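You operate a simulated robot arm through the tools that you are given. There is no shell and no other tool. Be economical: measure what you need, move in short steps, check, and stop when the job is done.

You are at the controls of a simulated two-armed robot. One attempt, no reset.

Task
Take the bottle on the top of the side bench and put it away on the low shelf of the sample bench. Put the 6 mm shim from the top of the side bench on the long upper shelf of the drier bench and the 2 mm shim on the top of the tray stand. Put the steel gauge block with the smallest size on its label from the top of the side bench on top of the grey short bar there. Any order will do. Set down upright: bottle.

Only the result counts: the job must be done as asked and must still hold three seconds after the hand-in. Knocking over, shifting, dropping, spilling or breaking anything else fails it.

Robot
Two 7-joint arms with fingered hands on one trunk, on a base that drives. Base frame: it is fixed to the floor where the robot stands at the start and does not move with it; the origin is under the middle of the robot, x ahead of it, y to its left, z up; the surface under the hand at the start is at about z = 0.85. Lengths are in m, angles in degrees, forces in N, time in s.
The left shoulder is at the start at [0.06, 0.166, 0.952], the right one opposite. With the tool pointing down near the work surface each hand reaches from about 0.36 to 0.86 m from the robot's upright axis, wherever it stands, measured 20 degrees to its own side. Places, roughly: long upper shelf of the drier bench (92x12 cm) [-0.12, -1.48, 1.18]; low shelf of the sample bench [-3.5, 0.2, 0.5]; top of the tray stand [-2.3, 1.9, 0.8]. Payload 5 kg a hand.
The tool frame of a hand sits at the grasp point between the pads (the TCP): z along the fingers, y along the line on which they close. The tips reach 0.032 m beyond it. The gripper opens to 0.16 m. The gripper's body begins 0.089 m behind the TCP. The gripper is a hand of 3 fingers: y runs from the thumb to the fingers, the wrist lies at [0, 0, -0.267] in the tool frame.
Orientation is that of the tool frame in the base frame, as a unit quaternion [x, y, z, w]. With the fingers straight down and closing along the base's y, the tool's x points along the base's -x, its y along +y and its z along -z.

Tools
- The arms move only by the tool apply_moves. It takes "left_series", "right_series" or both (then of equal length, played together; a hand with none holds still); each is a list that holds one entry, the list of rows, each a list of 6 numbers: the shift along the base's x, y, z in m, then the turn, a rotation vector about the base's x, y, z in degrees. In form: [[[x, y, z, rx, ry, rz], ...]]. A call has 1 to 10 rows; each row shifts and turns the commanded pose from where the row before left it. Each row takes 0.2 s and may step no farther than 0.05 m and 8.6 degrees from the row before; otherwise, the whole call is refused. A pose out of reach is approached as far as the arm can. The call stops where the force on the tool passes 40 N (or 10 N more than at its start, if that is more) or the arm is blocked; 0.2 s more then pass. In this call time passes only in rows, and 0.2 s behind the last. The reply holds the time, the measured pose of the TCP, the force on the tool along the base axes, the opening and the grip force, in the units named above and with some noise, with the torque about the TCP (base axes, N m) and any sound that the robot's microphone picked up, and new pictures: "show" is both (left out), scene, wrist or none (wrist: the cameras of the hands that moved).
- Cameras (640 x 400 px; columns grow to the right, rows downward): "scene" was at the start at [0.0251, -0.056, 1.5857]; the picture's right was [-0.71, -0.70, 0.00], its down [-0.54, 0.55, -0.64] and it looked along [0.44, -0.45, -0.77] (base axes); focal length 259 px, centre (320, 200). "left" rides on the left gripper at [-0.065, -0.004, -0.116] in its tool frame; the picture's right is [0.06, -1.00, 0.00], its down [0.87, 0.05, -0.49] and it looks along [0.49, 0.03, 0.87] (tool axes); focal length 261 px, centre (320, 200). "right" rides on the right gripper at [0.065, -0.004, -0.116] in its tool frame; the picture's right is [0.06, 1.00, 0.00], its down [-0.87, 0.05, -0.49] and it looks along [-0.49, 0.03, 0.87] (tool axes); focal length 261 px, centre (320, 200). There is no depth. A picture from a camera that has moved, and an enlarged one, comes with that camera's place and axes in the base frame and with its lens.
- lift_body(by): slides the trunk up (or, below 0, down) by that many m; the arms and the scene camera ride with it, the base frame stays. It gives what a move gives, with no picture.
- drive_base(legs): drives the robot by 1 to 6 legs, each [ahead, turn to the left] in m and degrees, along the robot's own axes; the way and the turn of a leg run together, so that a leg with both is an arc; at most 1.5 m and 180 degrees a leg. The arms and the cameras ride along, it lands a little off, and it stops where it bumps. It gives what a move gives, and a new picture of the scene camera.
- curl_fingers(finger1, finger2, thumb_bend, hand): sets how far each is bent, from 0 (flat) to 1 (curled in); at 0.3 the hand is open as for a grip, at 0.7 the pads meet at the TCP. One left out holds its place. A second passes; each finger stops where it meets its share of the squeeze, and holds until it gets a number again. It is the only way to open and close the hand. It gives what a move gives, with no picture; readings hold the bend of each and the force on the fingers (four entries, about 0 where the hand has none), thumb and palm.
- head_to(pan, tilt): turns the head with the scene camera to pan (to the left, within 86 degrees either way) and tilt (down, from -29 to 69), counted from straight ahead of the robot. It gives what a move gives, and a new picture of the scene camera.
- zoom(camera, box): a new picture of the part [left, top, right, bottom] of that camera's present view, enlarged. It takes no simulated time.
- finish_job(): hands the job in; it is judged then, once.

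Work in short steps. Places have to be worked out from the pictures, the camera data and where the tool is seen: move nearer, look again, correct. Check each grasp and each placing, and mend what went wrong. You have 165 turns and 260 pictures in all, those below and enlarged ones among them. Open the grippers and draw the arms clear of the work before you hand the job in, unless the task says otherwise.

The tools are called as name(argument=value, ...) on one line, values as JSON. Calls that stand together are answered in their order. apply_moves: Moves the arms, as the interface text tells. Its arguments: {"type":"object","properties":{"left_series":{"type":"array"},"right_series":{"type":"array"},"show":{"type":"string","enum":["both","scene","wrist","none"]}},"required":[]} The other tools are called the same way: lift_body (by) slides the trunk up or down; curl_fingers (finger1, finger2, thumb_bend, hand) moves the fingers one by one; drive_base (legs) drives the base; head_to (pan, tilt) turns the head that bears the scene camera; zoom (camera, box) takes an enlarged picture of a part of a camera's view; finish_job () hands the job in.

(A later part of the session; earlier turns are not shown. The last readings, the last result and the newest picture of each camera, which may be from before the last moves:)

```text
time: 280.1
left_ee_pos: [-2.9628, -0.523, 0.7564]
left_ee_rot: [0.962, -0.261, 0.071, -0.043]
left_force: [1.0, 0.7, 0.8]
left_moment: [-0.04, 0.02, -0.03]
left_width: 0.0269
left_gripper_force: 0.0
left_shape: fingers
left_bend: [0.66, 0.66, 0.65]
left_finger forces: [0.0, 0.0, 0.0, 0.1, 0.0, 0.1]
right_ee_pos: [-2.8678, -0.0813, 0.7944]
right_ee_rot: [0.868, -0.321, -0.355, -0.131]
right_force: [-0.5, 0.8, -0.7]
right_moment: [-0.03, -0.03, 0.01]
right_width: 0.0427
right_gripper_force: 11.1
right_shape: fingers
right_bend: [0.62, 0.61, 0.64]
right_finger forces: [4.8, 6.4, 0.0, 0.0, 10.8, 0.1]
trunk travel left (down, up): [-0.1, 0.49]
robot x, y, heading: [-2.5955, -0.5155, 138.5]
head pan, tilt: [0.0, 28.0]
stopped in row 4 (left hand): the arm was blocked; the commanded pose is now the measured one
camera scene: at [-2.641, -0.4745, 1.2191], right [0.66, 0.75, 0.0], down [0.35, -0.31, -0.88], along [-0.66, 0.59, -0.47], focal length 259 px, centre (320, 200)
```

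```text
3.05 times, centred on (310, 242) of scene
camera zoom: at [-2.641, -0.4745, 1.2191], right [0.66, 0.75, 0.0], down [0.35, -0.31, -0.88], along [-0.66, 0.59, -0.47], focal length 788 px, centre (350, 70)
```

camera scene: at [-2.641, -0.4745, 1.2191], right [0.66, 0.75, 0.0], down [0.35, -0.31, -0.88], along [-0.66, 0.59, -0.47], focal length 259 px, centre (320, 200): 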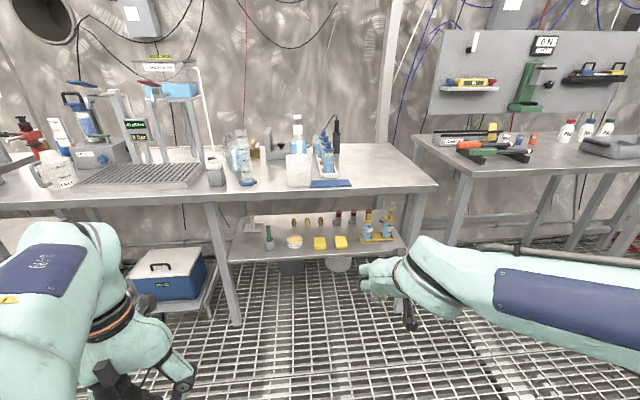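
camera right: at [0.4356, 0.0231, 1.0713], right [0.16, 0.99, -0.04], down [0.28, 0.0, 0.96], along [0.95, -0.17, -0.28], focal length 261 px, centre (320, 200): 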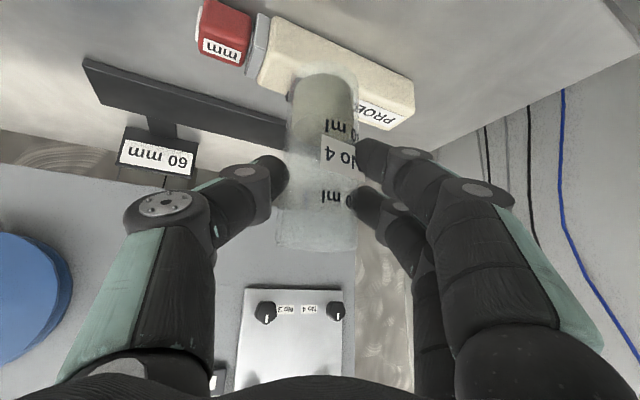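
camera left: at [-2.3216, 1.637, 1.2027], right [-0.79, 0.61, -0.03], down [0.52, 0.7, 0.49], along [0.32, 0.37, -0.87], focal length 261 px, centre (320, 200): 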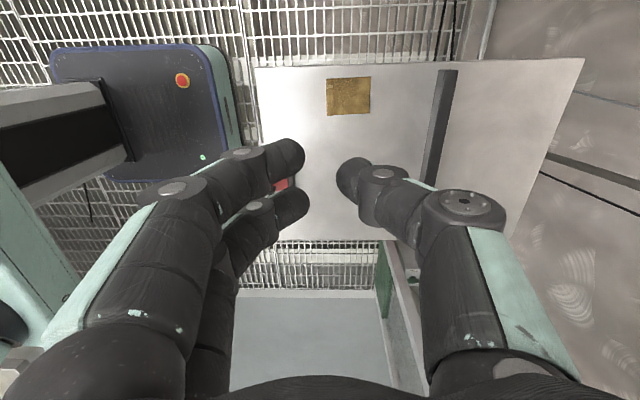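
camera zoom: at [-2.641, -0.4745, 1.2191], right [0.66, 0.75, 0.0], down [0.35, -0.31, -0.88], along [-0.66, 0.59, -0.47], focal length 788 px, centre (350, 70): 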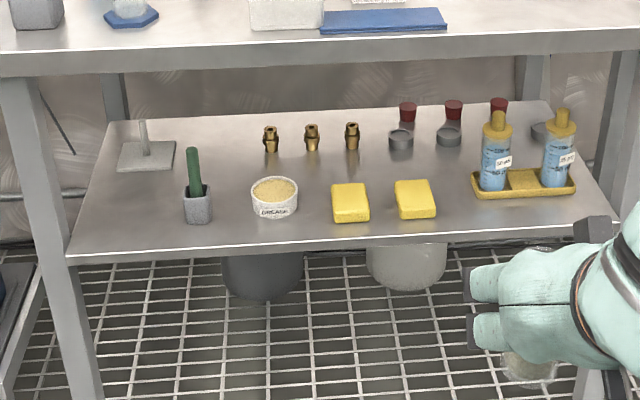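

The left-front corner of the low shelf (between leg and green holder) is free. Triangulating, the shelf is at z≈0.44 and the target ≈(-3.56,-0.09). I lower the trunk fully, draw the bottle in and down, then drive there with heading ~158° so the hand clears the left leg.

lift_body(by=-0.1)

apply_moves(right_series=[[[0.015, -0.0133, -0.025, 0, 0, 0], [0.015, -0.0133, -0.025, 0, 0, 0], [0.015, -0.0133, -0.025, 0, 0, 0], [0.015, -0.0133, -0.03, 0, 0, 0], [0, 0, -0.03, 0, 0, 0], [0, 0, 0, 0, 0, 0]]], show="none")

drive_base(legs=[[0, 33.7], [0.42, 0], [0, -14]])

head_to(pan=0, tilt=40)

```text
time: 281.5
left_ee_pos: [-2.963, -0.5238, 0.6564]
left_ee_rot: [0.962, -0.261, 0.07, -0.044]
left_force: [-0.1, 1.1, -0.4]
left_moment: [-0.01, -0.01, 0.0]
left_width: 0.0271
left_gripper_force: 0.1
left_shape: fingers
left_bend: [0.66, 0.66, 0.65]
left_finger forces: [0.0, 0.0, 0.0, 0.1, 0.1, 0.0]
right_ee_pos: [-2.8677, -0.0826, 0.6952]
right_ee_rot: [0.868, -0.322, -0.355, -0.131]
right_force: [0.1, -0.4, -0.5]
right_moment: [0.0, 0.0, -0.01]
right_width: 0.0427
right_gripper_force: 10.7
right_shape: fingers
right_bend: [0.62, 0.61, 0.64]
right_finger forces: [4.8, 6.5, 0.1, 0.0, 10.9, 0.0]
trunk travel left (down, up): [0.0, 0.59]
robot x, y, heading: [-2.5947, -0.5137, 138.5]
head pan, tilt: [0.0, 28.0]
```

```text
time: 282.9
left_ee_pos: [-2.963, -0.5236, 0.6565]
left_ee_rot: [0.962, -0.261, 0.071, -0.045]
left_force: [1.5, -0.3, 0.0]
left_moment: [-0.01, 0.0, 0.03]
left_width: 0.0269
left_gripper_force: 0.0
left_shape: fingers
left_bend: [0.66, 0.66, 0.65]
left_finger forces: [0.0, 0.1, 0.0, 0.0, 0.0, 0.0]
right_ee_pos: [-2.8565, -0.1217, 0.6042]
right_ee_rot: [0.868, -0.323, -0.354, -0.131]
right_force: [-0.4, -0.1, -1.6]
right_moment: [0.01, 0.01, -0.01]
right_width: 0.0427
right_gripper_force: 10.9
right_shape: fingers
right_bend: [0.62, 0.61, 0.64]
right_finger forces: [4.7, 6.3, 0.0, 0.0, 10.9, 0.0]
right hand out of reach, approached as far as the arm can: row 3, 4, 5
trunk travel left (down, up): [0.0, 0.59]
robot x, y, heading: [-2.596, -0.5142, 138.5]
head pan, tilt: [0.0, 28.0]
```

```text
time: 288.0
left_ee_pos: [-3.3525, -0.5919, 0.6549]
left_ee_rot: [0.992, -0.092, 0.063, -0.056]
left_force: [-0.3, -0.1, -0.6]
left_moment: [0.02, -0.01, -0.03]
left_width: 0.027
left_gripper_force: 0.0
left_shape: fingers
left_bend: [0.66, 0.66, 0.65]
left_finger forces: [0.0, 0.1, 0.0, 0.1, 0.0, 0.1]
right_ee_pos: [-3.3882, -0.1754, 0.6046]
right_ee_rot: [0.911, -0.166, -0.371, -0.068]
right_force: [0.4, -0.7, -0.4]
right_moment: [0.0, 0.02, 0.01]
right_width: 0.0425
right_gripper_force: 11.4
right_shape: fingers
right_bend: [0.62, 0.61, 0.64]
right_finger forces: [4.6, 6.3, 0.1, 0.1, 10.9, 0.0]
trunk travel left (down, up): [0.0, 0.59]
robot x, y, heading: [-3.0078, -0.456, 158.1]
head pan, tilt: [0.0, 28.0]
camera scene: at [-3.0664, -0.4368, 1.1191], right [0.37, 0.93, 0.0], down [0.44, -0.17, -0.88], along [-0.82, 0.33, -0.47], focal length 259 px, centre (320, 200)
```

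scene: 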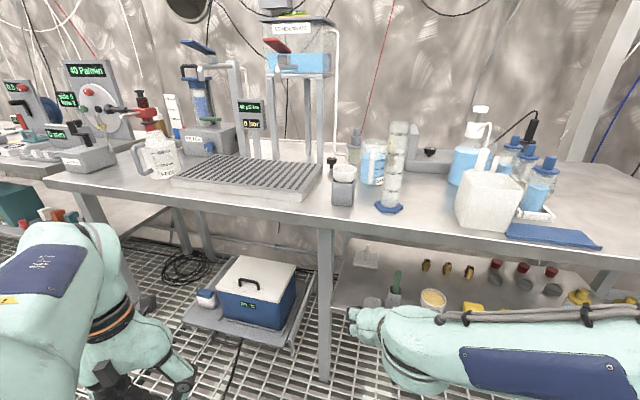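

```text
time: 288.7
left_ee_pos: [-3.3524, -0.5909, 0.6548]
left_ee_rot: [0.992, -0.092, 0.063, -0.057]
left_force: [-0.2, 0.2, 0.1]
left_moment: [0.0, 0.0, 0.02]
left_width: 0.0269
left_gripper_force: 0.0
left_shape: fingers
left_bend: [0.66, 0.66, 0.65]
left_finger forces: [0.0, 0.1, 0.0, 0.0, 0.0, 0.0]
right_ee_pos: [-3.3882, -0.175, 0.6043]
right_ee_rot: [0.911, -0.168, -0.371, -0.068]
right_force: [-0.2, 0.2, -0.1]
right_moment: [-0.03, 0.01, 0.0]
right_width: 0.0427
right_gripper_force: 11.3
right_shape: fingers
right_bend: [0.62, 0.61, 0.64]
right_finger forces: [4.7, 6.4, 0.0, 0.0, 10.7, 0.1]
trunk travel left (down, up): [0.0, 0.59]
robot x, y, heading: [-3.0065, -0.4572, 158.1]
head pan, tilt: [0.0, 40.0]
camera scene: at [-3.0607, -0.439, 1.1006], right [0.37, 0.93, 0.0], down [0.6, -0.24, -0.77], along [-0.71, 0.28, -0.64], focal length 259 px, centre (320, 200)
```

scene: 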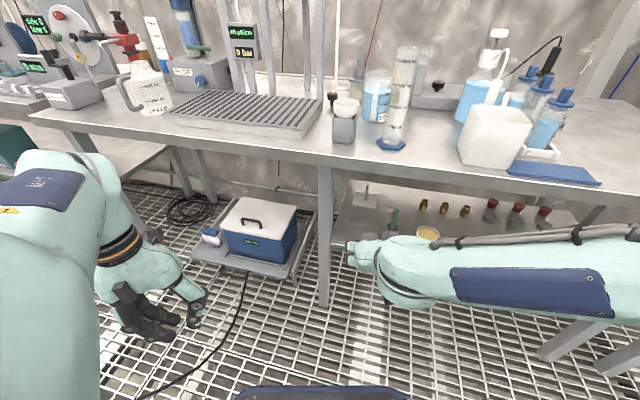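

zoom(camera="scene", box=[310, 165, 470, 285])

zoom(camera="right", box=[0, 0, 640, 400])

```text
3.33 times, centred on (390, 225) of scene
camera zoom: at [-3.0607, -0.439, 1.1006], right [0.37, 0.93, 0.0], down [0.6, -0.24, -0.77], along [-0.71, 0.28, -0.64], focal length 862 px, centre (87, 117)
```

zoom: 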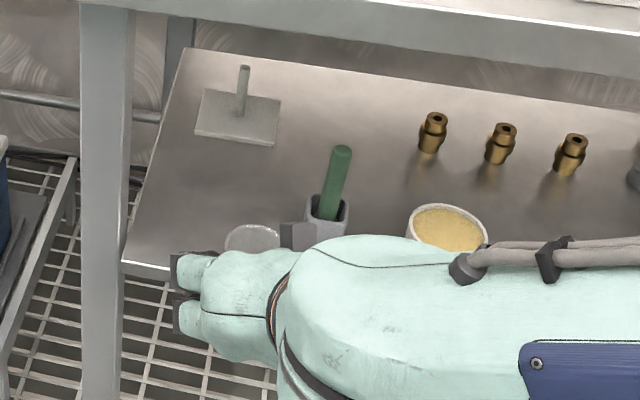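

```text
1.00 times, centred on (320, 200) of right (not enlarged: the box is as wide or as high as the picture)
camera zoom: at [-3.2684, -0.2177, 0.6409], right [-0.31, -0.95, -0.04], down [-0.28, 0.05, 0.96], along [-0.91, 0.31, -0.28], focal length 261 px, centre (320, 200)
```

zoom: 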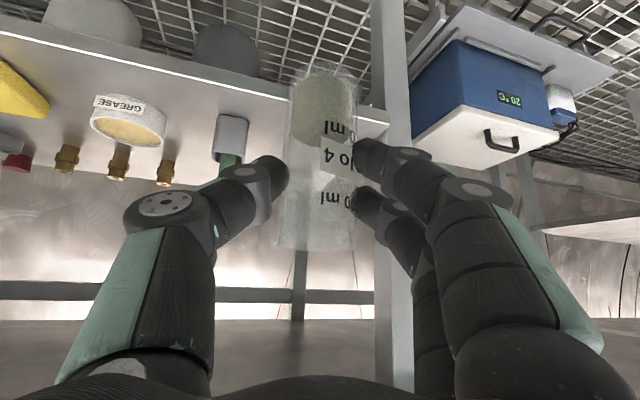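

Now the geometry is clear: shelf corner (-3.566,-0.199), green holder at s≈0.19; bottle target ≈(-3.564,-0.095). I move the bottle in along the hand's direction at base height ≈0.49.

apply_moves(right_series=[[[0, 0, -0.015, 0, 0, 0], [-0.0278, 0.0128, -0.01, 0, 0, 0], [-0.0278, 0.0128, -0.005, 0, 0, 0], [-0.0278, 0.0128, 0, 0, 0, 0], [0, 0, 0, 0, 0, 0]]])

```text
time: 289.9
left_ee_pos: [-3.3528, -0.5917, 0.6571]
left_ee_rot: [0.992, -0.092, 0.063, -0.056]
left_force: [-0.5, -0.6, -1.1]
left_moment: [-0.03, 0.0, 0.0]
left_width: 0.0269
left_gripper_force: 0.0
left_shape: fingers
left_bend: [0.66, 0.66, 0.65]
left_finger forces: [0.0, 0.0, 0.0, 0.0, 0.0, 0.0]
right_ee_pos: [-3.4781, -0.1383, 0.5795]
right_ee_rot: [0.911, -0.167, -0.372, -0.068]
right_force: [0.3, 0.1, -1.1]
right_moment: [-0.02, -0.01, -0.02]
right_width: 0.0427
right_gripper_force: 10.6
right_shape: fingers
right_bend: [0.62, 0.61, 0.64]
right_finger forces: [4.7, 6.4, 0.0, 0.0, 10.8, 0.1]
right hand out of reach, approached as far as the arm can: row 1
trunk travel left (down, up): [0.0, 0.59]
robot x, y, heading: [-3.0123, -0.4616, 158.1]
head pan, tilt: [0.0, 40.0]
camera scene: at [-3.0607, -0.4391, 1.1006], right [0.37, 0.93, 0.0], down [0.6, -0.24, -0.77], along [-0.71, 0.28, -0.64], focal length 259 px, centre (320, 200)
camera right: at [-3.3589, -0.1804, 0.6159], right [-0.31, -0.95, -0.04], down [-0.28, 0.05, 0.96], along [-0.91, 0.31, -0.28], focal length 261 px, centre (320, 200)
```

scene: 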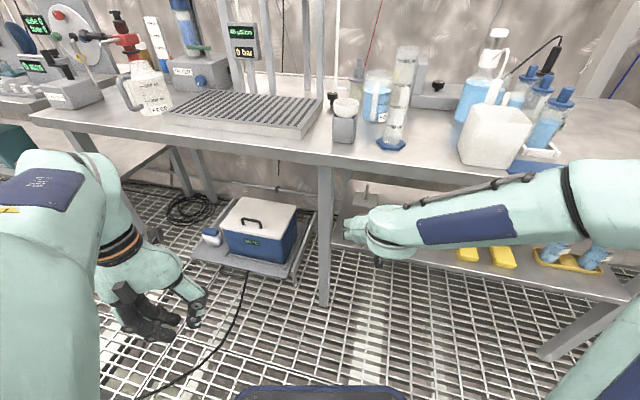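
right: 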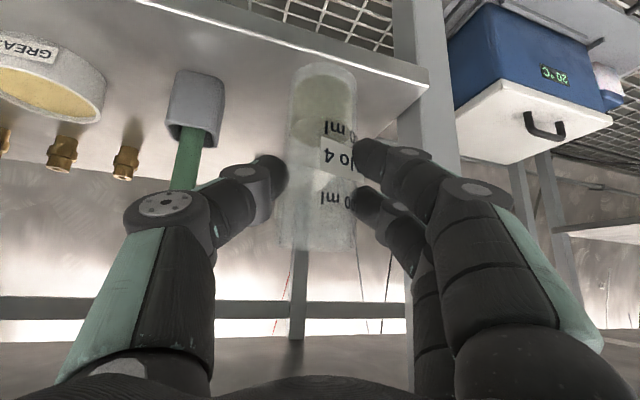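

Bottle is just in front of the shelf edge and clear of the leg. I advance 7 cm more so it is ~4.5 cm inside the edge.

apply_moves(right_series=[[[-0.022, 0.0106, 0, 0, 0, 0], [-0.022, 0.0105, 0, 0, 0, 0], [-0.021, 0.0105, 0, 0, 0, 0], [0, 0, 0, 0, 0, 0]]])

zoom(camera="scene", box=[310, 150, 630, 290])

```text
time: 290.9
left_ee_pos: [-3.3519, -0.5914, 0.6555]
left_ee_rot: [0.992, -0.092, 0.063, -0.056]
left_force: [-0.7, -0.4, -0.9]
left_moment: [0.03, -0.01, -0.03]
left_width: 0.0269
left_gripper_force: 0.0
left_shape: fingers
left_bend: [0.66, 0.66, 0.65]
left_finger forces: [0.0, 0.1, 0.0, 0.0, 0.1, 0.0]
right_ee_pos: [-3.5432, -0.1039, 0.5775]
right_ee_rot: [0.91, -0.168, -0.372, -0.069]
right_force: [-0.1, 0.1, -1.3]
right_moment: [-0.04, -0.03, -0.03]
right_width: 0.0426
right_gripper_force: 11.2
right_shape: fingers
right_bend: [0.62, 0.61, 0.64]
right_finger forces: [4.7, 6.5, 0.1, 0.0, 10.7, 0.0]
trunk travel left (down, up): [0.0, 0.59]
robot x, y, heading: [-3.01, -0.4567, 158.2]
head pan, tilt: [0.0, 40.0]
camera scene: at [-3.0607, -0.439, 1.1006], right [0.37, 0.93, 0.0], down [0.6, -0.24, -0.77], along [-0.71, 0.28, -0.64], focal length 259 px, centre (320, 200)
camera right: at [-3.4237, -0.1473, 0.6142], right [-0.31, -0.95, -0.04], down [-0.28, 0.05, 0.96], along [-0.91, 0.31, -0.28], focal length 261 px, centre (320, 200)
```

scene: 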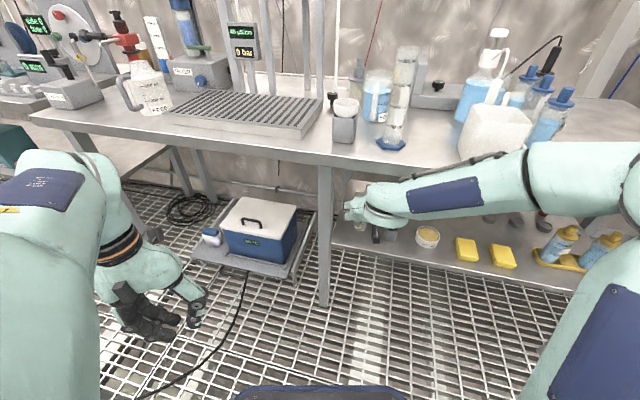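
right: 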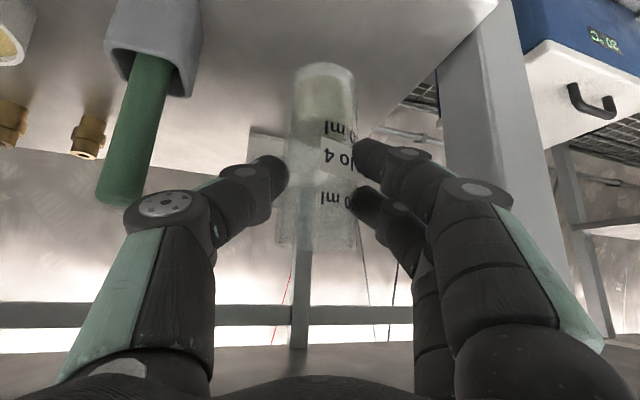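

```text
2.00 times, centred on (470, 220) of scene
camera zoom: at [-3.0607, -0.439, 1.1006], right [0.37, 0.93, 0.0], down [0.6, -0.24, -0.77], along [-0.71, 0.28, -0.64], focal length 517 px, centre (20, 160)
```

zoom: 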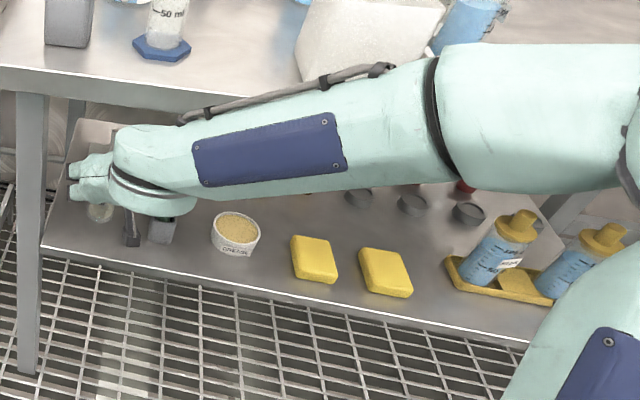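

The green handle is ~6 cm from the thumb; clear. I lower the bottle toward the shelf.

apply_moves(right_series=[[[0, 0, -0.015, 0, 0, 0], [0, 0, -0.008, 0, 0, 0], [0, 0, 0, 0, 0, 0]]], show="wrist")

apply_moves(right_series=[[[0, 0, -0.004, 0, 0, 0], [0, 0, -0.004, 0, 0, 0], [0, 0, 0, 0, 0, 0]]], show="none")

apply_moves(right_series=[[[0, 0, -0.003, 0, 0, 0], [0, 0, -0.002, 0, 0, 0], [0, 0, 0, 0, 0, 0]]], show="none")

```text
time: 291.7
left_ee_pos: [-3.3521, -0.5906, 0.6556]
left_ee_rot: [0.992, -0.092, 0.063, -0.056]
left_force: [-0.5, 0.1, 0.4]
left_moment: [0.02, -0.02, -0.02]
left_width: 0.0267
left_gripper_force: 0.1
left_shape: fingers
left_bend: [0.66, 0.66, 0.65]
left_finger forces: [0.0, 0.1, 0.0, 0.0, 0.0, 0.1]
right_ee_pos: [-3.5431, -0.1052, 0.5549]
right_ee_rot: [0.91, -0.168, -0.372, -0.068]
right_force: [0.3, 0.7, -1.1]
right_moment: [0.01, -0.02, 0.02]
right_width: 0.0425
right_gripper_force: 10.8
right_shape: fingers
right_bend: [0.62, 0.61, 0.64]
right_finger forces: [4.6, 6.4, 0.0, 0.0, 10.8, 0.0]
trunk travel left (down, up): [0.0, 0.59]
robot x, y, heading: [-3.0098, -0.4572, 158.1]
head pan, tilt: [0.0, 40.0]
camera right: at [-3.4239, -0.1477, 0.5923], right [-0.31, -0.95, -0.04], down [-0.28, 0.05, 0.96], along [-0.91, 0.31, -0.28], focal length 261 px, centre (320, 200)
```

right: 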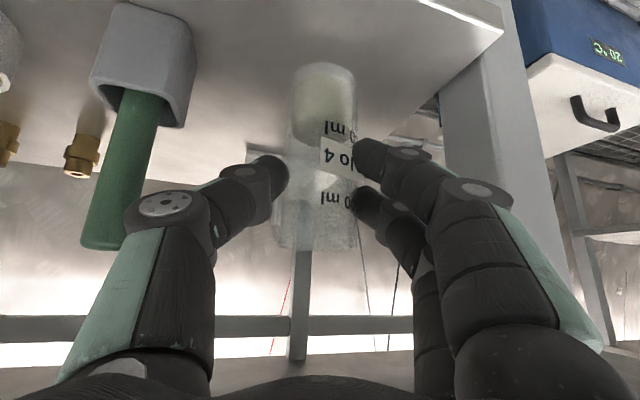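

```text
time: 292.5
left_ee_pos: [-3.3523, -0.5912, 0.6567]
left_ee_rot: [0.992, -0.092, 0.063, -0.056]
left_force: [0.1, -0.3, 0.0]
left_moment: [-0.01, 0.0, -0.04]
left_width: 0.0268
left_gripper_force: 0.1
left_shape: fingers
left_bend: [0.66, 0.66, 0.65]
left_finger forces: [0.0, 0.0, 0.1, 0.0, 0.0, 0.0]
right_ee_pos: [-3.5429, -0.1061, 0.5468]
right_ee_rot: [0.91, -0.168, -0.372, -0.069]
right_force: [-0.6, 0.0, -1.3]
right_moment: [0.0, 0.01, -0.01]
right_width: 0.0426
right_gripper_force: 11.1
right_shape: fingers
right_bend: [0.62, 0.61, 0.64]
right_finger forces: [4.7, 6.4, 0.1, 0.0, 10.8, 0.1]
trunk travel left (down, up): [0.0, 0.59]
robot x, y, heading: [-3.006, -0.4615, 158.3]
head pan, tilt: [0.0, 40.0]
```

```text
time: 293.3
left_ee_pos: [-3.3528, -0.5903, 0.6571]
left_ee_rot: [0.992, -0.092, 0.063, -0.056]
left_force: [0.5, 0.4, -0.8]
left_moment: [-0.01, 0.04, -0.03]
left_width: 0.027
left_gripper_force: 0.1
left_shape: fingers
left_bend: [0.66, 0.66, 0.65]
left_finger forces: [0.0, 0.0, 0.1, 0.1, 0.0, 0.0]
right_ee_pos: [-3.5432, -0.1058, 0.5433]
right_ee_rot: [0.911, -0.167, -0.372, -0.069]
right_force: [-1.0, 0.8, 4.1]
right_moment: [0.09, 0.06, 0.06]
right_width: 0.0423
right_gripper_force: 11.9
right_shape: fingers
right_bend: [0.63, 0.61, 0.64]
right_finger forces: [5.1, 7.0, 0.0, 0.1, 11.6, 0.0]
trunk travel left (down, up): [0.0, 0.59]
robot x, y, heading: [-3.0131, -0.4574, 158.2]
head pan, tilt: [0.0, 40.0]
```

Contact (4 N), tilt matches the original grip so the bottle is upright. One more millimetre, then release gently.

apply_moves(right_series=[[[0, 0, -0.0015, 0, 0, 0], [0, 0, 0, 0, 0, 0]]], show="none")

curl_fingers(hand="right", finger1=0.6, finger2=0.59, thumb_bend=0.61)

curl_fingers(hand="right", finger1=0.57, finger2=0.56, thumb_bend=0.58)

zoom(camera="right", box=[60, 40, 540, 340])

```text
time: 293.9
left_ee_pos: [-3.352, -0.5909, 0.6564]
left_ee_rot: [0.992, -0.091, 0.062, -0.057]
left_force: [-0.4, -0.2, 0.2]
left_moment: [-0.02, -0.03, -0.02]
left_width: 0.0269
left_gripper_force: 0.1
left_shape: fingers
left_bend: [0.66, 0.66, 0.65]
left_finger forces: [0.1, 0.0, 0.0, 0.0, 0.1, 0.1]
right_ee_pos: [-3.5431, -0.1066, 0.5431]
right_ee_rot: [0.91, -0.168, -0.372, -0.069]
right_force: [-3.1, -0.4, 12.8]
right_moment: [0.1, 0.2, 0.02]
right_width: 0.0426
right_gripper_force: 12.7
right_shape: fingers
right_bend: [0.63, 0.61, 0.64]
right_finger forces: [5.7, 7.4, 0.1, 0.0, 12.4, 0.0]
trunk travel left (down, up): [0.0, 0.59]
robot x, y, heading: [-3.012, -0.4584, 158.2]
head pan, tilt: [0.0, 40.0]
```

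```text
time: 294.9
left_ee_pos: [-3.3518, -0.5912, 0.6561]
left_ee_rot: [0.992, -0.092, 0.064, -0.056]
left_force: [0.3, 0.3, -0.4]
left_moment: [0.0, 0.03, 0.0]
left_width: 0.0267
left_gripper_force: 0.1
left_shape: fingers
left_bend: [0.66, 0.66, 0.65]
left_finger forces: [0.1, 0.1, 0.0, 0.1, 0.0, 0.0]
right_ee_pos: [-3.5433, -0.1061, 0.5411]
right_ee_rot: [0.91, -0.167, -0.372, -0.068]
right_force: [-0.4, 0.4, -0.2]
right_moment: [0.02, 0.0, -0.02]
right_width: 0.047
right_gripper_force: 0.7
right_shape: fingers
right_bend: [0.6, 0.59, 0.61]
right_finger forces: [0.3, 0.5, 0.1, 0.1, 0.8, 0.0]
trunk travel left (down, up): [0.0, 0.59]
robot x, y, heading: [-3.0109, -0.4577, 158.2]
head pan, tilt: [0.0, 40.0]
```

```text
time: 295.9
left_ee_pos: [-3.3523, -0.5912, 0.6561]
left_ee_rot: [0.992, -0.093, 0.063, -0.056]
left_force: [-0.6, 0.4, -0.1]
left_moment: [0.01, -0.02, 0.01]
left_width: 0.027
left_gripper_force: 0.1
left_shape: fingers
left_bend: [0.66, 0.66, 0.65]
left_finger forces: [0.0, 0.0, 0.1, 0.0, 0.0, 0.0]
right_ee_pos: [-3.5426, -0.106, 0.5414]
right_ee_rot: [0.911, -0.167, -0.372, -0.068]
right_force: [0.0, -0.7, -0.2]
right_moment: [0.0, -0.05, -0.03]
right_width: 0.0602
right_gripper_force: 0.0
right_shape: fingers
right_bend: [0.56, 0.56, 0.57]
right_finger forces: [0.0, 0.1, 0.1, 0.0, 0.0, 0.1]
trunk travel left (down, up): [0.0, 0.59]
robot x, y, heading: [-3.0117, -0.4599, 158.2]
head pan, tilt: [0.0, 40.0]
```

```text
1.33 times, centred on (300, 190) of right
camera zoom: at [-3.4228, -0.1479, 0.5781], right [-0.31, -0.95, -0.04], down [-0.28, 0.05, 0.96], along [-0.91, 0.31, -0.28], focal length 348 px, centre (347, 213)
```

zoom: 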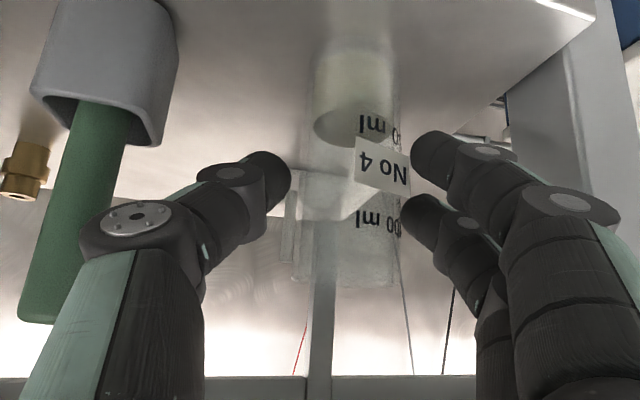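

Released with no force. I open the fingers a bit more and draw straight back.

curl_fingers(hand="right", finger1=0.52, finger2=0.52, thumb_bend=0.56)

apply_moves(right_series=[[[0.009, -0.0036, 0, 0, 0, 0], [0.014, -0.0054, 0.001, 0, 0, 0], [0.025, -0.01, 0.002, 0, 0, 0], [0.028, -0.011, 0.003, 0, 0, 0], [0.028, -0.011, 0.005, 0, 0, 0], [0.028, -0.011, 0.005, 0, 0, 0], [0, 0, 0, 0, 0, 0]]])

zoom(camera="scene", box=[310, 165, 470, 285])

```text
time: 296.9
left_ee_pos: [-3.3518, -0.5914, 0.6564]
left_ee_rot: [0.992, -0.092, 0.063, -0.056]
left_force: [0.3, -0.7, 0.4]
left_moment: [-0.01, 0.02, 0.03]
left_width: 0.0268
left_gripper_force: 0.1
left_shape: fingers
left_bend: [0.66, 0.66, 0.65]
left_finger forces: [0.0, 0.0, 0.0, 0.1, 0.0, 0.0]
right_ee_pos: [-3.5431, -0.1064, 0.5415]
right_ee_rot: [0.911, -0.167, -0.372, -0.067]
right_force: [-0.2, -0.4, 0.1]
right_moment: [-0.02, 0.01, 0.01]
right_width: 0.0704
right_gripper_force: 0.0
right_shape: fingers
right_bend: [0.52, 0.52, 0.56]
right_finger forces: [0.0, 0.0, 0.0, 0.0, 0.0, 0.0]
trunk travel left (down, up): [0.0, 0.59]
robot x, y, heading: [-3.0101, -0.459, 158.3]
head pan, tilt: [0.0, 40.0]
```

```text
time: 298.5
left_ee_pos: [-3.3519, -0.5909, 0.6557]
left_ee_rot: [0.992, -0.092, 0.064, -0.056]
left_force: [-0.9, -0.7, -0.3]
left_moment: [0.0, 0.01, 0.0]
left_width: 0.0267
left_gripper_force: 0.0
left_shape: fingers
left_bend: [0.66, 0.66, 0.65]
left_finger forces: [0.0, 0.1, 0.1, 0.0, 0.1, 0.0]
right_ee_pos: [-3.4181, -0.1587, 0.5597]
right_ee_rot: [0.911, -0.167, -0.371, -0.068]
right_force: [-0.1, 0.0, -0.5]
right_moment: [-0.01, 0.0, 0.01]
right_width: 0.0703
right_gripper_force: 0.1
right_shape: fingers
right_bend: [0.52, 0.52, 0.56]
right_finger forces: [0.1, 0.0, 0.0, 0.0, 0.0, 0.1]
right hand out of reach, approached as far as the arm can: row 6
trunk travel left (down, up): [0.0, 0.59]
robot x, y, heading: [-3.011, -0.4563, 158.5]
head pan, tilt: [0.0, 40.0]
camera scene: at [-3.0607, -0.4391, 1.1006], right [0.37, 0.93, 0.0], down [0.6, -0.24, -0.77], along [-0.71, 0.28, -0.64], focal length 259 px, centre (320, 200)
camera right: at [-3.2973, -0.2007, 0.5967], right [-0.31, -0.95, -0.04], down [-0.28, 0.05, 0.96], along [-0.91, 0.31, -0.28], focal length 261 px, centre (320, 200)
```

scene: 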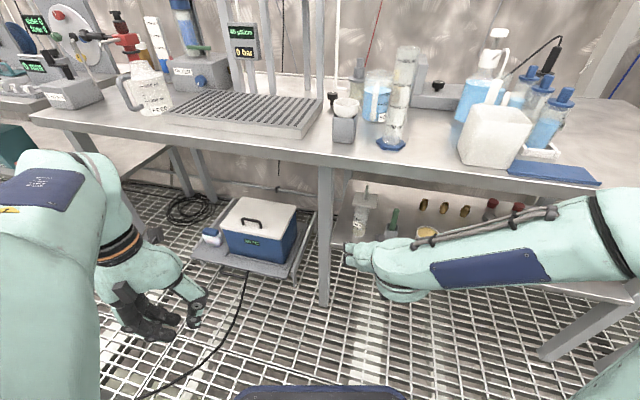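
right: 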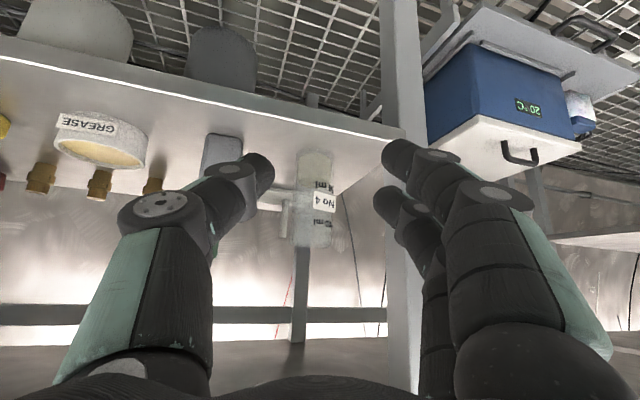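

```text
3.33 times, centred on (390, 225) of scene
camera zoom: at [-3.0607, -0.4391, 1.1006], right [0.37, 0.93, 0.0], down [0.6, -0.24, -0.77], along [-0.71, 0.28, -0.64], focal length 862 px, centre (87, 117)
```

zoom: 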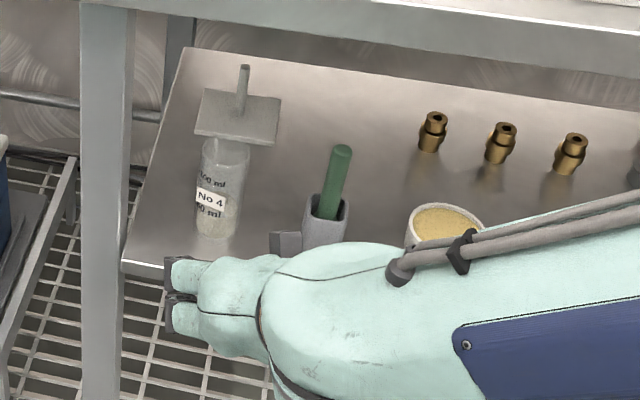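

The bottle stands upright on the low shelf, neighbours untouched. I back the robot away and open both hands fully.

drive_base(legs=[[-0.45, 0]])

curl_fingers(hand="right", finger1=0.3, finger2=0.3, thumb_bend=0.3)

curl_fingers(hand="left", finger1=0.3, finger2=0.3, thumb_bend=0.3)

head_to(pan=-30, tilt=25)

```text
time: 301.1
left_ee_pos: [-2.9552, -0.7743, 0.649]
left_ee_rot: [0.991, -0.046, 0.074, -0.098]
left_force: [-1.7, 1.2, 0.0]
left_moment: [-0.13, -0.12, -0.05]
left_width: 0.027
left_gripper_force: 0.0
left_shape: fingers
left_bend: [0.66, 0.66, 0.65]
left_finger forces: [0.0, 0.0, 0.0, 0.0, 0.0, 0.0]
right_ee_pos: [-3.022, -0.3183, 0.585]
right_ee_rot: [0.904, -0.175, -0.384, -0.073]
right_force: [-0.5, 1.2, -0.7]
right_moment: [-0.02, -0.03, 0.06]
right_width: 0.0712
right_gripper_force: 0.0
right_shape: fingers
right_bend: [0.52, 0.52, 0.56]
right_finger forces: [0.0, 0.0, 0.0, 0.0, 0.0, 0.2]
trunk travel left (down, up): [0.0, 0.59]
robot x, y, heading: [-2.6251, -0.6169, 157.0]
head pan, tilt: [0.0, 40.0]
stopped in leg 1: the robot was blocked; the commanded pose is now the measured one
camera scene: at [-2.7053, -0.5787, 1.105], right [0.38, 0.92, 0.0], down [0.62, -0.26, -0.75], along [-0.69, 0.29, -0.67], focal length 259 px, centre (320, 200)
```

scene: 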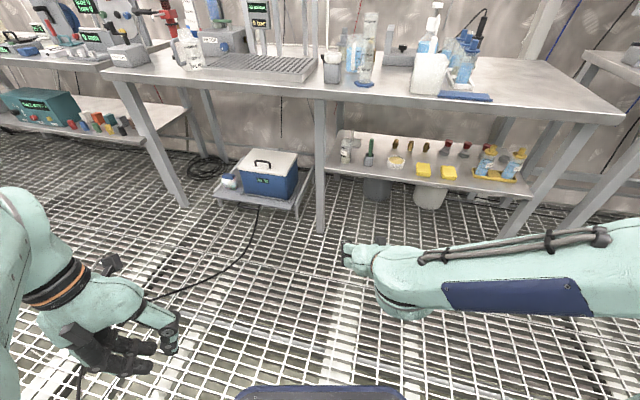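

```text
time: 302.1
left_ee_pos: [-2.9525, -0.7736, 0.6472]
left_ee_rot: [0.991, -0.048, 0.075, -0.098]
left_force: [-0.3, -0.4, -0.3]
left_moment: [0.02, -0.02, 0.0]
left_width: 0.027
left_gripper_force: 0.1
left_shape: fingers
left_bend: [0.66, 0.66, 0.65]
left_finger forces: [0.0, 0.0, 0.1, 0.1, 0.0, 0.1]
right_ee_pos: [-3.0206, -0.3174, 0.5829]
right_ee_rot: [0.905, -0.175, -0.382, -0.074]
right_force: [0.0, 0.4, 0.0]
right_moment: [0.03, -0.02, 0.0]
right_width: 0.1675
right_gripper_force: 0.0
right_shape: fingers
right_bend: [0.3, 0.3, 0.3]
right_finger forces: [0.1, 0.1, 0.0, 0.0, 0.0, 0.0]
trunk travel left (down, up): [0.0, 0.59]
robot x, y, heading: [-2.622, -0.6126, 157.5]
head pan, tilt: [0.0, 40.0]
```

```text
time: 303.1
left_ee_pos: [-2.9533, -0.7724, 0.6479]
left_ee_rot: [0.991, -0.049, 0.076, -0.097]
left_force: [0.5, 0.5, 0.4]
left_moment: [0.01, 0.0, 0.02]
left_width: 0.1676
left_gripper_force: 0.1
left_shape: fingers
left_bend: [0.3, 0.3, 0.3]
left_finger forces: [0.0, 0.0, 0.0, 0.0, 0.1, 0.1]
right_ee_pos: [-3.021, -0.3182, 0.5837]
right_ee_rot: [0.904, -0.176, -0.382, -0.074]
right_force: [0.0, 0.3, -0.1]
right_moment: [-0.01, -0.02, -0.02]
right_width: 0.1673
right_gripper_force: 0.1
right_shape: fingers
right_bend: [0.3, 0.3, 0.3]
right_finger forces: [0.0, 0.0, 0.1, 0.0, 0.1, 0.0]
trunk travel left (down, up): [0.0, 0.59]
robot x, y, heading: [-2.6248, -0.6146, 157.2]
head pan, tilt: [0.0, 40.0]
```

```text
time: 304.0
left_ee_pos: [-2.9522, -0.7717, 0.6479]
left_ee_rot: [0.991, -0.051, 0.076, -0.097]
left_force: [0.4, -0.2, 0.2]
left_moment: [0.0, 0.02, 0.02]
left_width: 0.1677
left_gripper_force: 0.0
left_shape: fingers
left_bend: [0.3, 0.3, 0.3]
left_finger forces: [0.0, 0.1, 0.0, 0.1, 0.1, 0.0]
right_ee_pos: [-3.0208, -0.3183, 0.5829]
right_ee_rot: [0.904, -0.175, -0.383, -0.073]
right_force: [0.3, 0.3, -0.2]
right_moment: [0.01, -0.02, 0.01]
right_width: 0.1676
right_gripper_force: 0.0
right_shape: fingers
right_bend: [0.3, 0.3, 0.3]
right_finger forces: [0.0, 0.0, 0.0, 0.0, 0.1, 0.1]
trunk travel left (down, up): [0.0, 0.59]
robot x, y, heading: [-2.6237, -0.6112, 157.2]
head pan, tilt: [-30.0, 25.0]
camera scene: at [-2.6818, -0.5375, 1.1285], right [0.8, 0.6, 0.02], down [0.28, -0.35, -0.89], along [-0.53, 0.72, -0.45], focal length 259 px, centre (320, 200)
```

scene: 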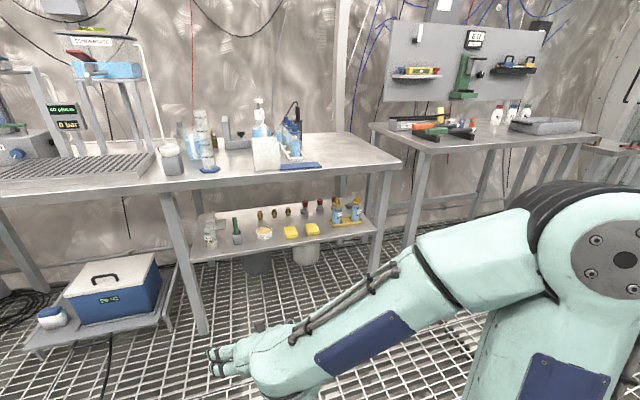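

Backing was blocked by something behind me and the robot is slightly tilted. I ease forward 8 cm, and then look behind to see that nothing was knocked.

drive_base(legs=[[0.08, 0]])

head_to(pan=86, tilt=35)

head_to(pan=-86, tilt=35)

```text
time: 304.7
left_ee_pos: [-2.9416, -0.7934, 0.6332]
left_ee_rot: [0.991, -0.101, 0.064, -0.064]
left_force: [-2.3, -6.7, 7.4]
left_moment: [0.25, 0.42, -0.12]
left_width: 0.1683
left_gripper_force: 0.2
left_shape: fingers
left_bend: [0.28, 0.28, 0.31]
left_finger forces: [0.0, 0.0, 0.0, 0.0, 0.0, 0.0]
right_ee_pos: [-3.0101, -0.3323, 0.6095]
right_ee_rot: [0.9, -0.176, -0.389, -0.082]
right_force: [-1.8, 3.0, -1.8]
right_moment: [-0.13, -0.14, 0.05]
right_width: 0.1685
right_gripper_force: 0.0
right_shape: fingers
right_bend: [0.3, 0.3, 0.3]
right_finger forces: [0.0, 0.0, 0.1, 0.1, 0.0, 0.1]
trunk travel left (down, up): [0.0, 0.59]
robot x, y, heading: [-2.6285, -0.6122, 157.1]
head pan, tilt: [-30.0, 25.0]
stopped in leg 1: the robot was blocked; the commanded pose is now the measured one
camera scene: at [-2.6839, -0.536, 1.1273], right [0.8, 0.6, 0.01], down [0.28, -0.35, -0.89], along [-0.53, 0.72, -0.45], focal length 259 px, centre (320, 200)
```

scene: 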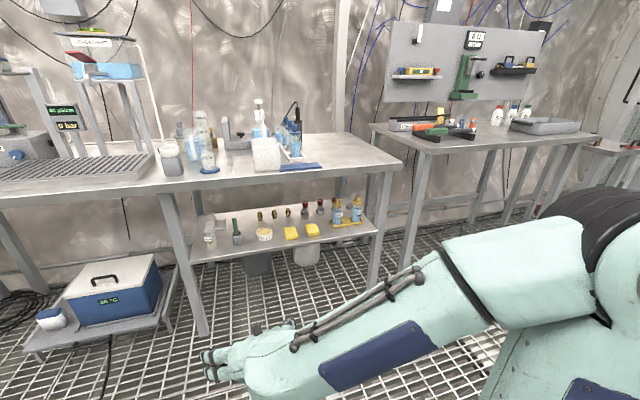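

```text
time: 306.6
left_ee_pos: [-2.9399, -0.8445, 0.6199]
left_ee_rot: [0.989, 0.087, 0.115, 0.024]
left_force: [-4.8, -70.3, -12.2]
left_moment: [5.28, -1.3, 1.94]
left_width: 0.1681
left_gripper_force: 0.0
left_shape: fingers
left_bend: [0.27, 0.28, 0.31]
left_finger forces: [0.1, 0.0, 0.1, 0.1, 0.0, 0.0]
right_ee_pos: [-3.0164, -0.3293, 0.5952]
right_ee_rot: [0.905, -0.173, -0.379, -0.08]
right_force: [-8.0, 11.0, -16.0]
right_moment: [-0.37, 0.33, 0.52]
right_width: 0.1682
right_gripper_force: 0.1
right_shape: fingers
right_bend: [0.3, 0.3, 0.3]
right_finger forces: [0.0, 0.1, 0.0, 0.0, 0.0, 0.0]
trunk travel left (down, up): [0.0, 0.59]
robot x, y, heading: [-2.6252, -0.6105, 156.5]
head pan, tilt: [85.9, 35.0]
camera scene: at [-2.6886, -0.6798, 1.1137], right [-0.88, 0.47, -0.05], down [0.31, 0.49, -0.82], along [-0.36, -0.74, -0.58], focal length 259 px, centre (320, 200)
```

scene: 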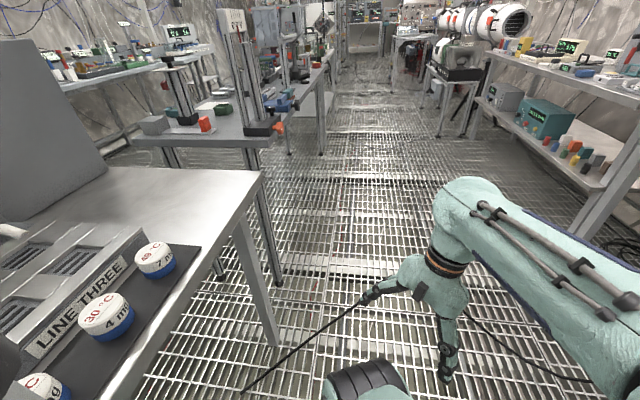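

```text
time: 309.2
left_ee_pos: [-2.9131, -0.7187, 0.6492]
left_ee_rot: [0.934, -0.28, 0.091, -0.2]
left_force: [45.0, 31.1, 8.7]
left_moment: [-2.25, 3.37, 0.02]
left_width: 0.1677
left_gripper_force: 0.0
left_shape: fingers
left_bend: [0.32, 0.32, 0.29]
left_finger forces: [0.0, 0.0, 0.1, 0.0, 0.1, 0.0]
right_ee_pos: [-3.0012, -0.3232, 0.6055]
right_ee_rot: [0.899, -0.183, -0.39, -0.081]
right_force: [0.9, 7.8, -1.8]
right_moment: [-0.47, 0.19, 0.54]
right_width: 0.1683
right_gripper_force: 0.0
right_shape: fingers
right_bend: [0.3, 0.3, 0.3]
right_finger forces: [0.0, 0.0, 0.0, 0.0, 0.1, 0.1]
trunk travel left (down, up): [0.0, 0.59]
robot x, y, heading: [-2.6245, -0.6075, 156.0]
head pan, tilt: [-85.9, 35.0]
camera scene: at [-2.5911, -0.5198, 1.1133], right [0.94, -0.34, 0.03], down [-0.18, -0.56, -0.81], along [0.29, 0.76, -0.58], focal length 259 px, centre (320, 200)
```

scene: 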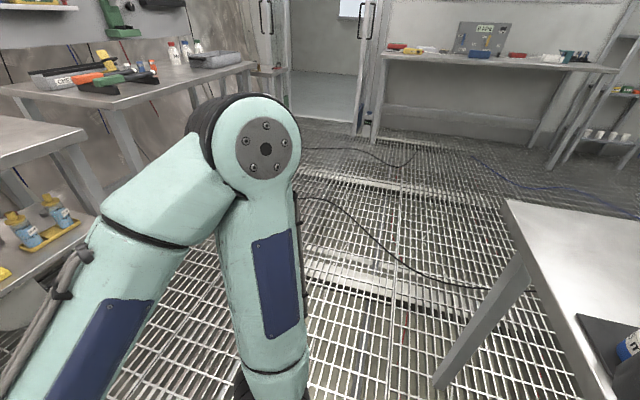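

I'm wedged against a table behind me (left arm shows contact forces). I look down on my left and behind to see what touches.

head_to(pan=86, tilt=66)

```text
time: 311.8
left_ee_pos: [-2.9426, -0.7758, 0.6287]
left_ee_rot: [0.983, -0.143, 0.078, -0.079]
left_force: [1.8, -0.7, 0.0]
left_moment: [-0.08, 0.19, -0.14]
left_width: 0.1681
left_gripper_force: 0.0
left_shape: fingers
left_bend: [0.3, 0.3, 0.3]
left_finger forces: [0.0, 0.0, 0.1, 0.1, 0.0, 0.0]
right_ee_pos: [-3.0035, -0.3301, 0.6079]
right_ee_rot: [0.899, -0.177, -0.391, -0.085]
right_force: [-1.4, 0.6, -1.6]
right_moment: [-0.06, -0.01, 0.06]
right_width: 0.1682
right_gripper_force: 0.1
right_shape: fingers
right_bend: [0.3, 0.3, 0.3]
right_finger forces: [0.0, 0.0, 0.1, 0.1, 0.0, 0.0]
trunk travel left (down, up): [0.0, 0.59]
robot x, y, heading: [-2.627, -0.6091, 156.1]
head pan, tilt: [85.9, 66.0]
camera scene: at [-2.6479, -0.6642, 1.0729], right [-0.88, 0.47, -0.03], down [0.44, 0.8, -0.41], along [-0.17, -0.37, -0.91], focal length 259 px, centre (320, 200)
```

scene: 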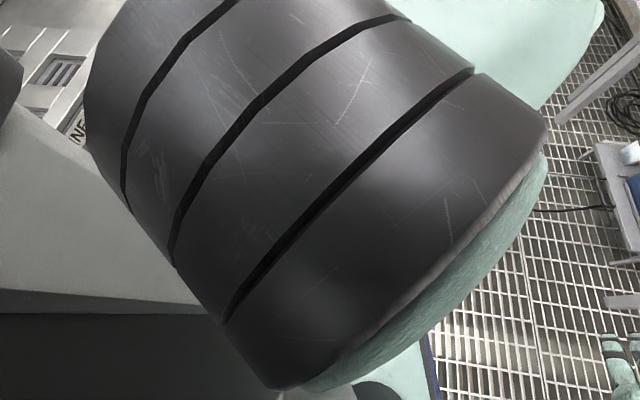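

The left elbow (raised) is right beside the head and over that table's edge. I turn the head back to centre and move the left hand forward so the elbow comes away.

head_to(pan=-20, tilt=40)

apply_moves(left_series=[[[-0.025, 0.012, 0.0, 0, 0, 0], [-0.03, 0.015, 0.0, 0, 0, 0], [-0.035, 0.02, 0.0, 0, 0, 0], [-0.035, 0.02, 0.0, 0, 0, 0], [-0.035, 0.02, 0, 0, 0, 0], [0, 0, 0, 0, 0, 0]]], show="scene")

```text
time: 313.7
left_ee_pos: [-2.9468, -0.7558, 0.6337]
left_ee_rot: [0.985, -0.093, 0.059, -0.135]
left_force: [7.4, 39.6, 15.2]
left_moment: [-3.39, 1.08, -0.9]
left_width: 0.1682
left_gripper_force: 0.1
left_shape: fingers
left_bend: [0.31, 0.31, 0.29]
left_finger forces: [0.1, 0.0, 0.1, 0.0, 0.1, 0.0]
right_ee_pos: [-3.0087, -0.3337, 0.6047]
right_ee_rot: [0.903, -0.174, -0.385, -0.083]
right_force: [-7.1, -9.5, 2.3]
right_moment: [0.62, -0.63, -0.84]
right_width: 0.1676
right_gripper_force: 0.1
right_shape: fingers
right_bend: [0.3, 0.3, 0.3]
right_finger forces: [0.1, 0.1, 0.0, 0.0, 0.0, 0.1]
trunk travel left (down, up): [0.0, 0.59]
robot x, y, heading: [-2.6247, -0.6048, 156.4]
head pan, tilt: [-20.0, 40.0]
camera scene: at [-2.6907, -0.5526, 1.1054], right [0.69, 0.73, 0.01], down [0.49, -0.45, -0.75], along [-0.54, 0.52, -0.66], focal length 259 px, centre (320, 200)
```

scene: 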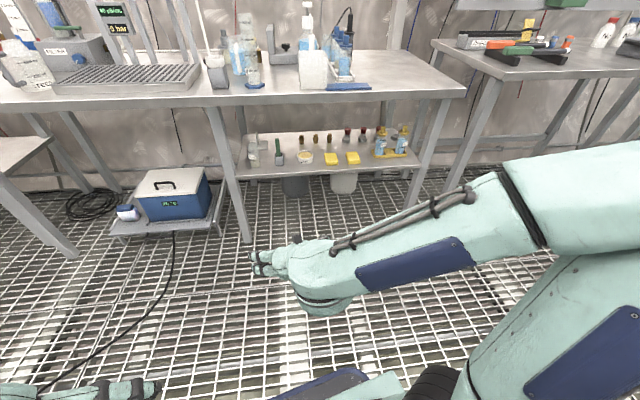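

```text
time: 314.0
left_ee_pos: [-2.9537, -0.7628, 0.6269]
left_ee_rot: [0.994, 0.002, 0.069, -0.086]
left_force: [11.2, -39.3, -9.5]
left_moment: [2.81, 0.1, 1.71]
left_width: 0.1682
left_gripper_force: 0.2
left_shape: fingers
left_bend: [0.3, 0.29, 0.3]
left_finger forces: [0.1, 0.0, 0.0, 0.0, 0.0, 0.0]
right_ee_pos: [-2.9972, -0.3339, 0.6141]
right_ee_rot: [0.899, -0.18, -0.39, -0.089]
right_force: [-9.2, -0.2, 2.3]
right_moment: [-0.17, -0.81, -0.2]
right_width: 0.1683
right_gripper_force: 0.0
right_shape: fingers
right_bend: [0.3, 0.3, 0.3]
right_finger forces: [0.0, 0.1, 0.0, 0.0, 0.1, 0.0]
trunk travel left (down, up): [0.0, 0.59]
robot x, y, heading: [-2.6276, -0.6084, 155.9]
head pan, tilt: [-20.0, 40.0]
stopped in row 1 (left hand): the arm was blocked; the commanded pose is now the measured one
camera scene: at [-2.6877, -0.5474, 1.1019], right [0.7, 0.72, 0.01], down [0.48, -0.46, -0.75], along [-0.53, 0.52, -0.67], focal length 259 px, centre (320, 200)
```

scene: 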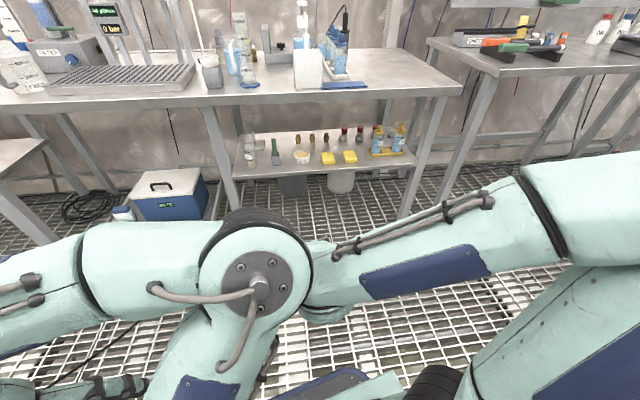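

The left elbow has swung forward, off the table. I let it settle and check.

apply_moves(left_series=[[[0, 0, 0.005, 0, 0, 0], [0, 0, 0, 0, 0, 0], [0, 0, 0, 0, 0, 0]]], show="scene")

```text
time: 314.3
left_ee_pos: [-2.9386, -0.7661, 0.6294]
left_ee_rot: [0.99, -0.067, 0.059, -0.105]
left_force: [-6.2, 1.9, -4.9]
left_moment: [-0.54, -0.83, 0.38]
left_width: 0.1682
left_gripper_force: 0.0
left_shape: fingers
left_bend: [0.3, 0.3, 0.3]
left_finger forces: [0.1, 0.0, 0.0, 0.0, 0.0, 0.0]
left hand out of reach, approached as far as the arm can: row 1
right_ee_pos: [-2.9909, -0.3511, 0.6373]
right_ee_rot: [0.892, -0.17, -0.409, -0.089]
right_force: [-7.2, -8.5, 4.0]
right_moment: [0.4, -0.7, -0.74]
right_width: 0.1686
right_gripper_force: 0.0
right_shape: fingers
right_bend: [0.3, 0.3, 0.3]
right_finger forces: [0.1, 0.0, 0.0, 0.0, 0.0, 0.0]
trunk travel left (down, up): [0.0, 0.59]
robot x, y, heading: [-2.6291, -0.6061, 156.0]
head pan, tilt: [-20.0, 40.0]
stopped in row 1 (left hand): the arm was blocked; the commanded pose is now the measured one
camera scene: at [-2.6802, -0.5574, 1.104], right [0.7, 0.72, 0.01], down [0.47, -0.45, -0.76], along [-0.54, 0.53, -0.65], focal length 259 px, centre (320, 200)
```

scene: 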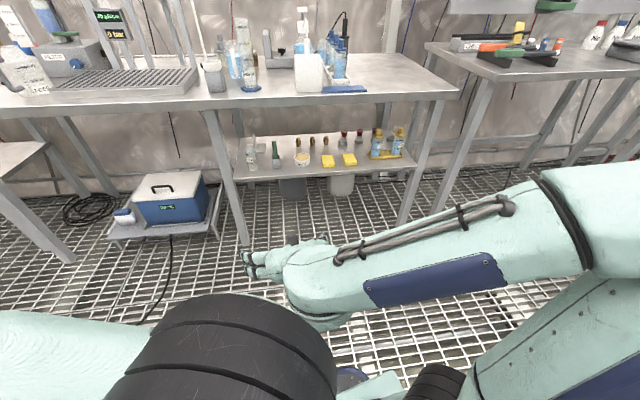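

I try driving forward again, away from the table.

drive_base(legs=[[0.1, 0]])

```text
time: 315.2
left_ee_pos: [-2.9584, -0.7579, 0.6333]
left_ee_rot: [0.99, -0.081, 0.045, -0.111]
left_force: [0.6, 0.0, -0.4]
left_moment: [-0.02, 0.02, 0.01]
left_width: 0.1682
left_gripper_force: 0.0
left_shape: fingers
left_bend: [0.3, 0.3, 0.3]
left_finger forces: [0.1, 0.1, 0.1, 0.1, 0.0, 0.0]
right_ee_pos: [-3.011, -0.3423, 0.6361]
right_ee_rot: [0.892, -0.168, -0.409, -0.088]
right_force: [-0.7, 0.4, 0.2]
right_moment: [-0.04, 0.0, 0.0]
right_width: 0.168
right_gripper_force: 0.1
right_shape: fingers
right_bend: [0.3, 0.3, 0.3]
right_finger forces: [0.1, 0.0, 0.1, 0.0, 0.1, 0.0]
trunk travel left (down, up): [0.0, 0.59]
robot x, y, heading: [-2.6537, -0.5956, 156.3]
head pan, tilt: [-20.0, 40.0]
stopped in leg 1: the robot was blocked; the commanded pose is now the measured one
camera scene: at [-2.6861, -0.55, 1.1005], right [0.69, 0.72, 0.0], down [0.46, -0.45, -0.77], along [-0.55, 0.53, -0.64], focal length 259 px, centre (320, 200)
```

scene: 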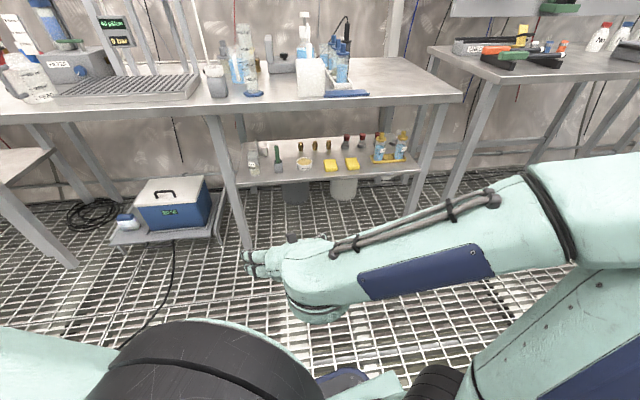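

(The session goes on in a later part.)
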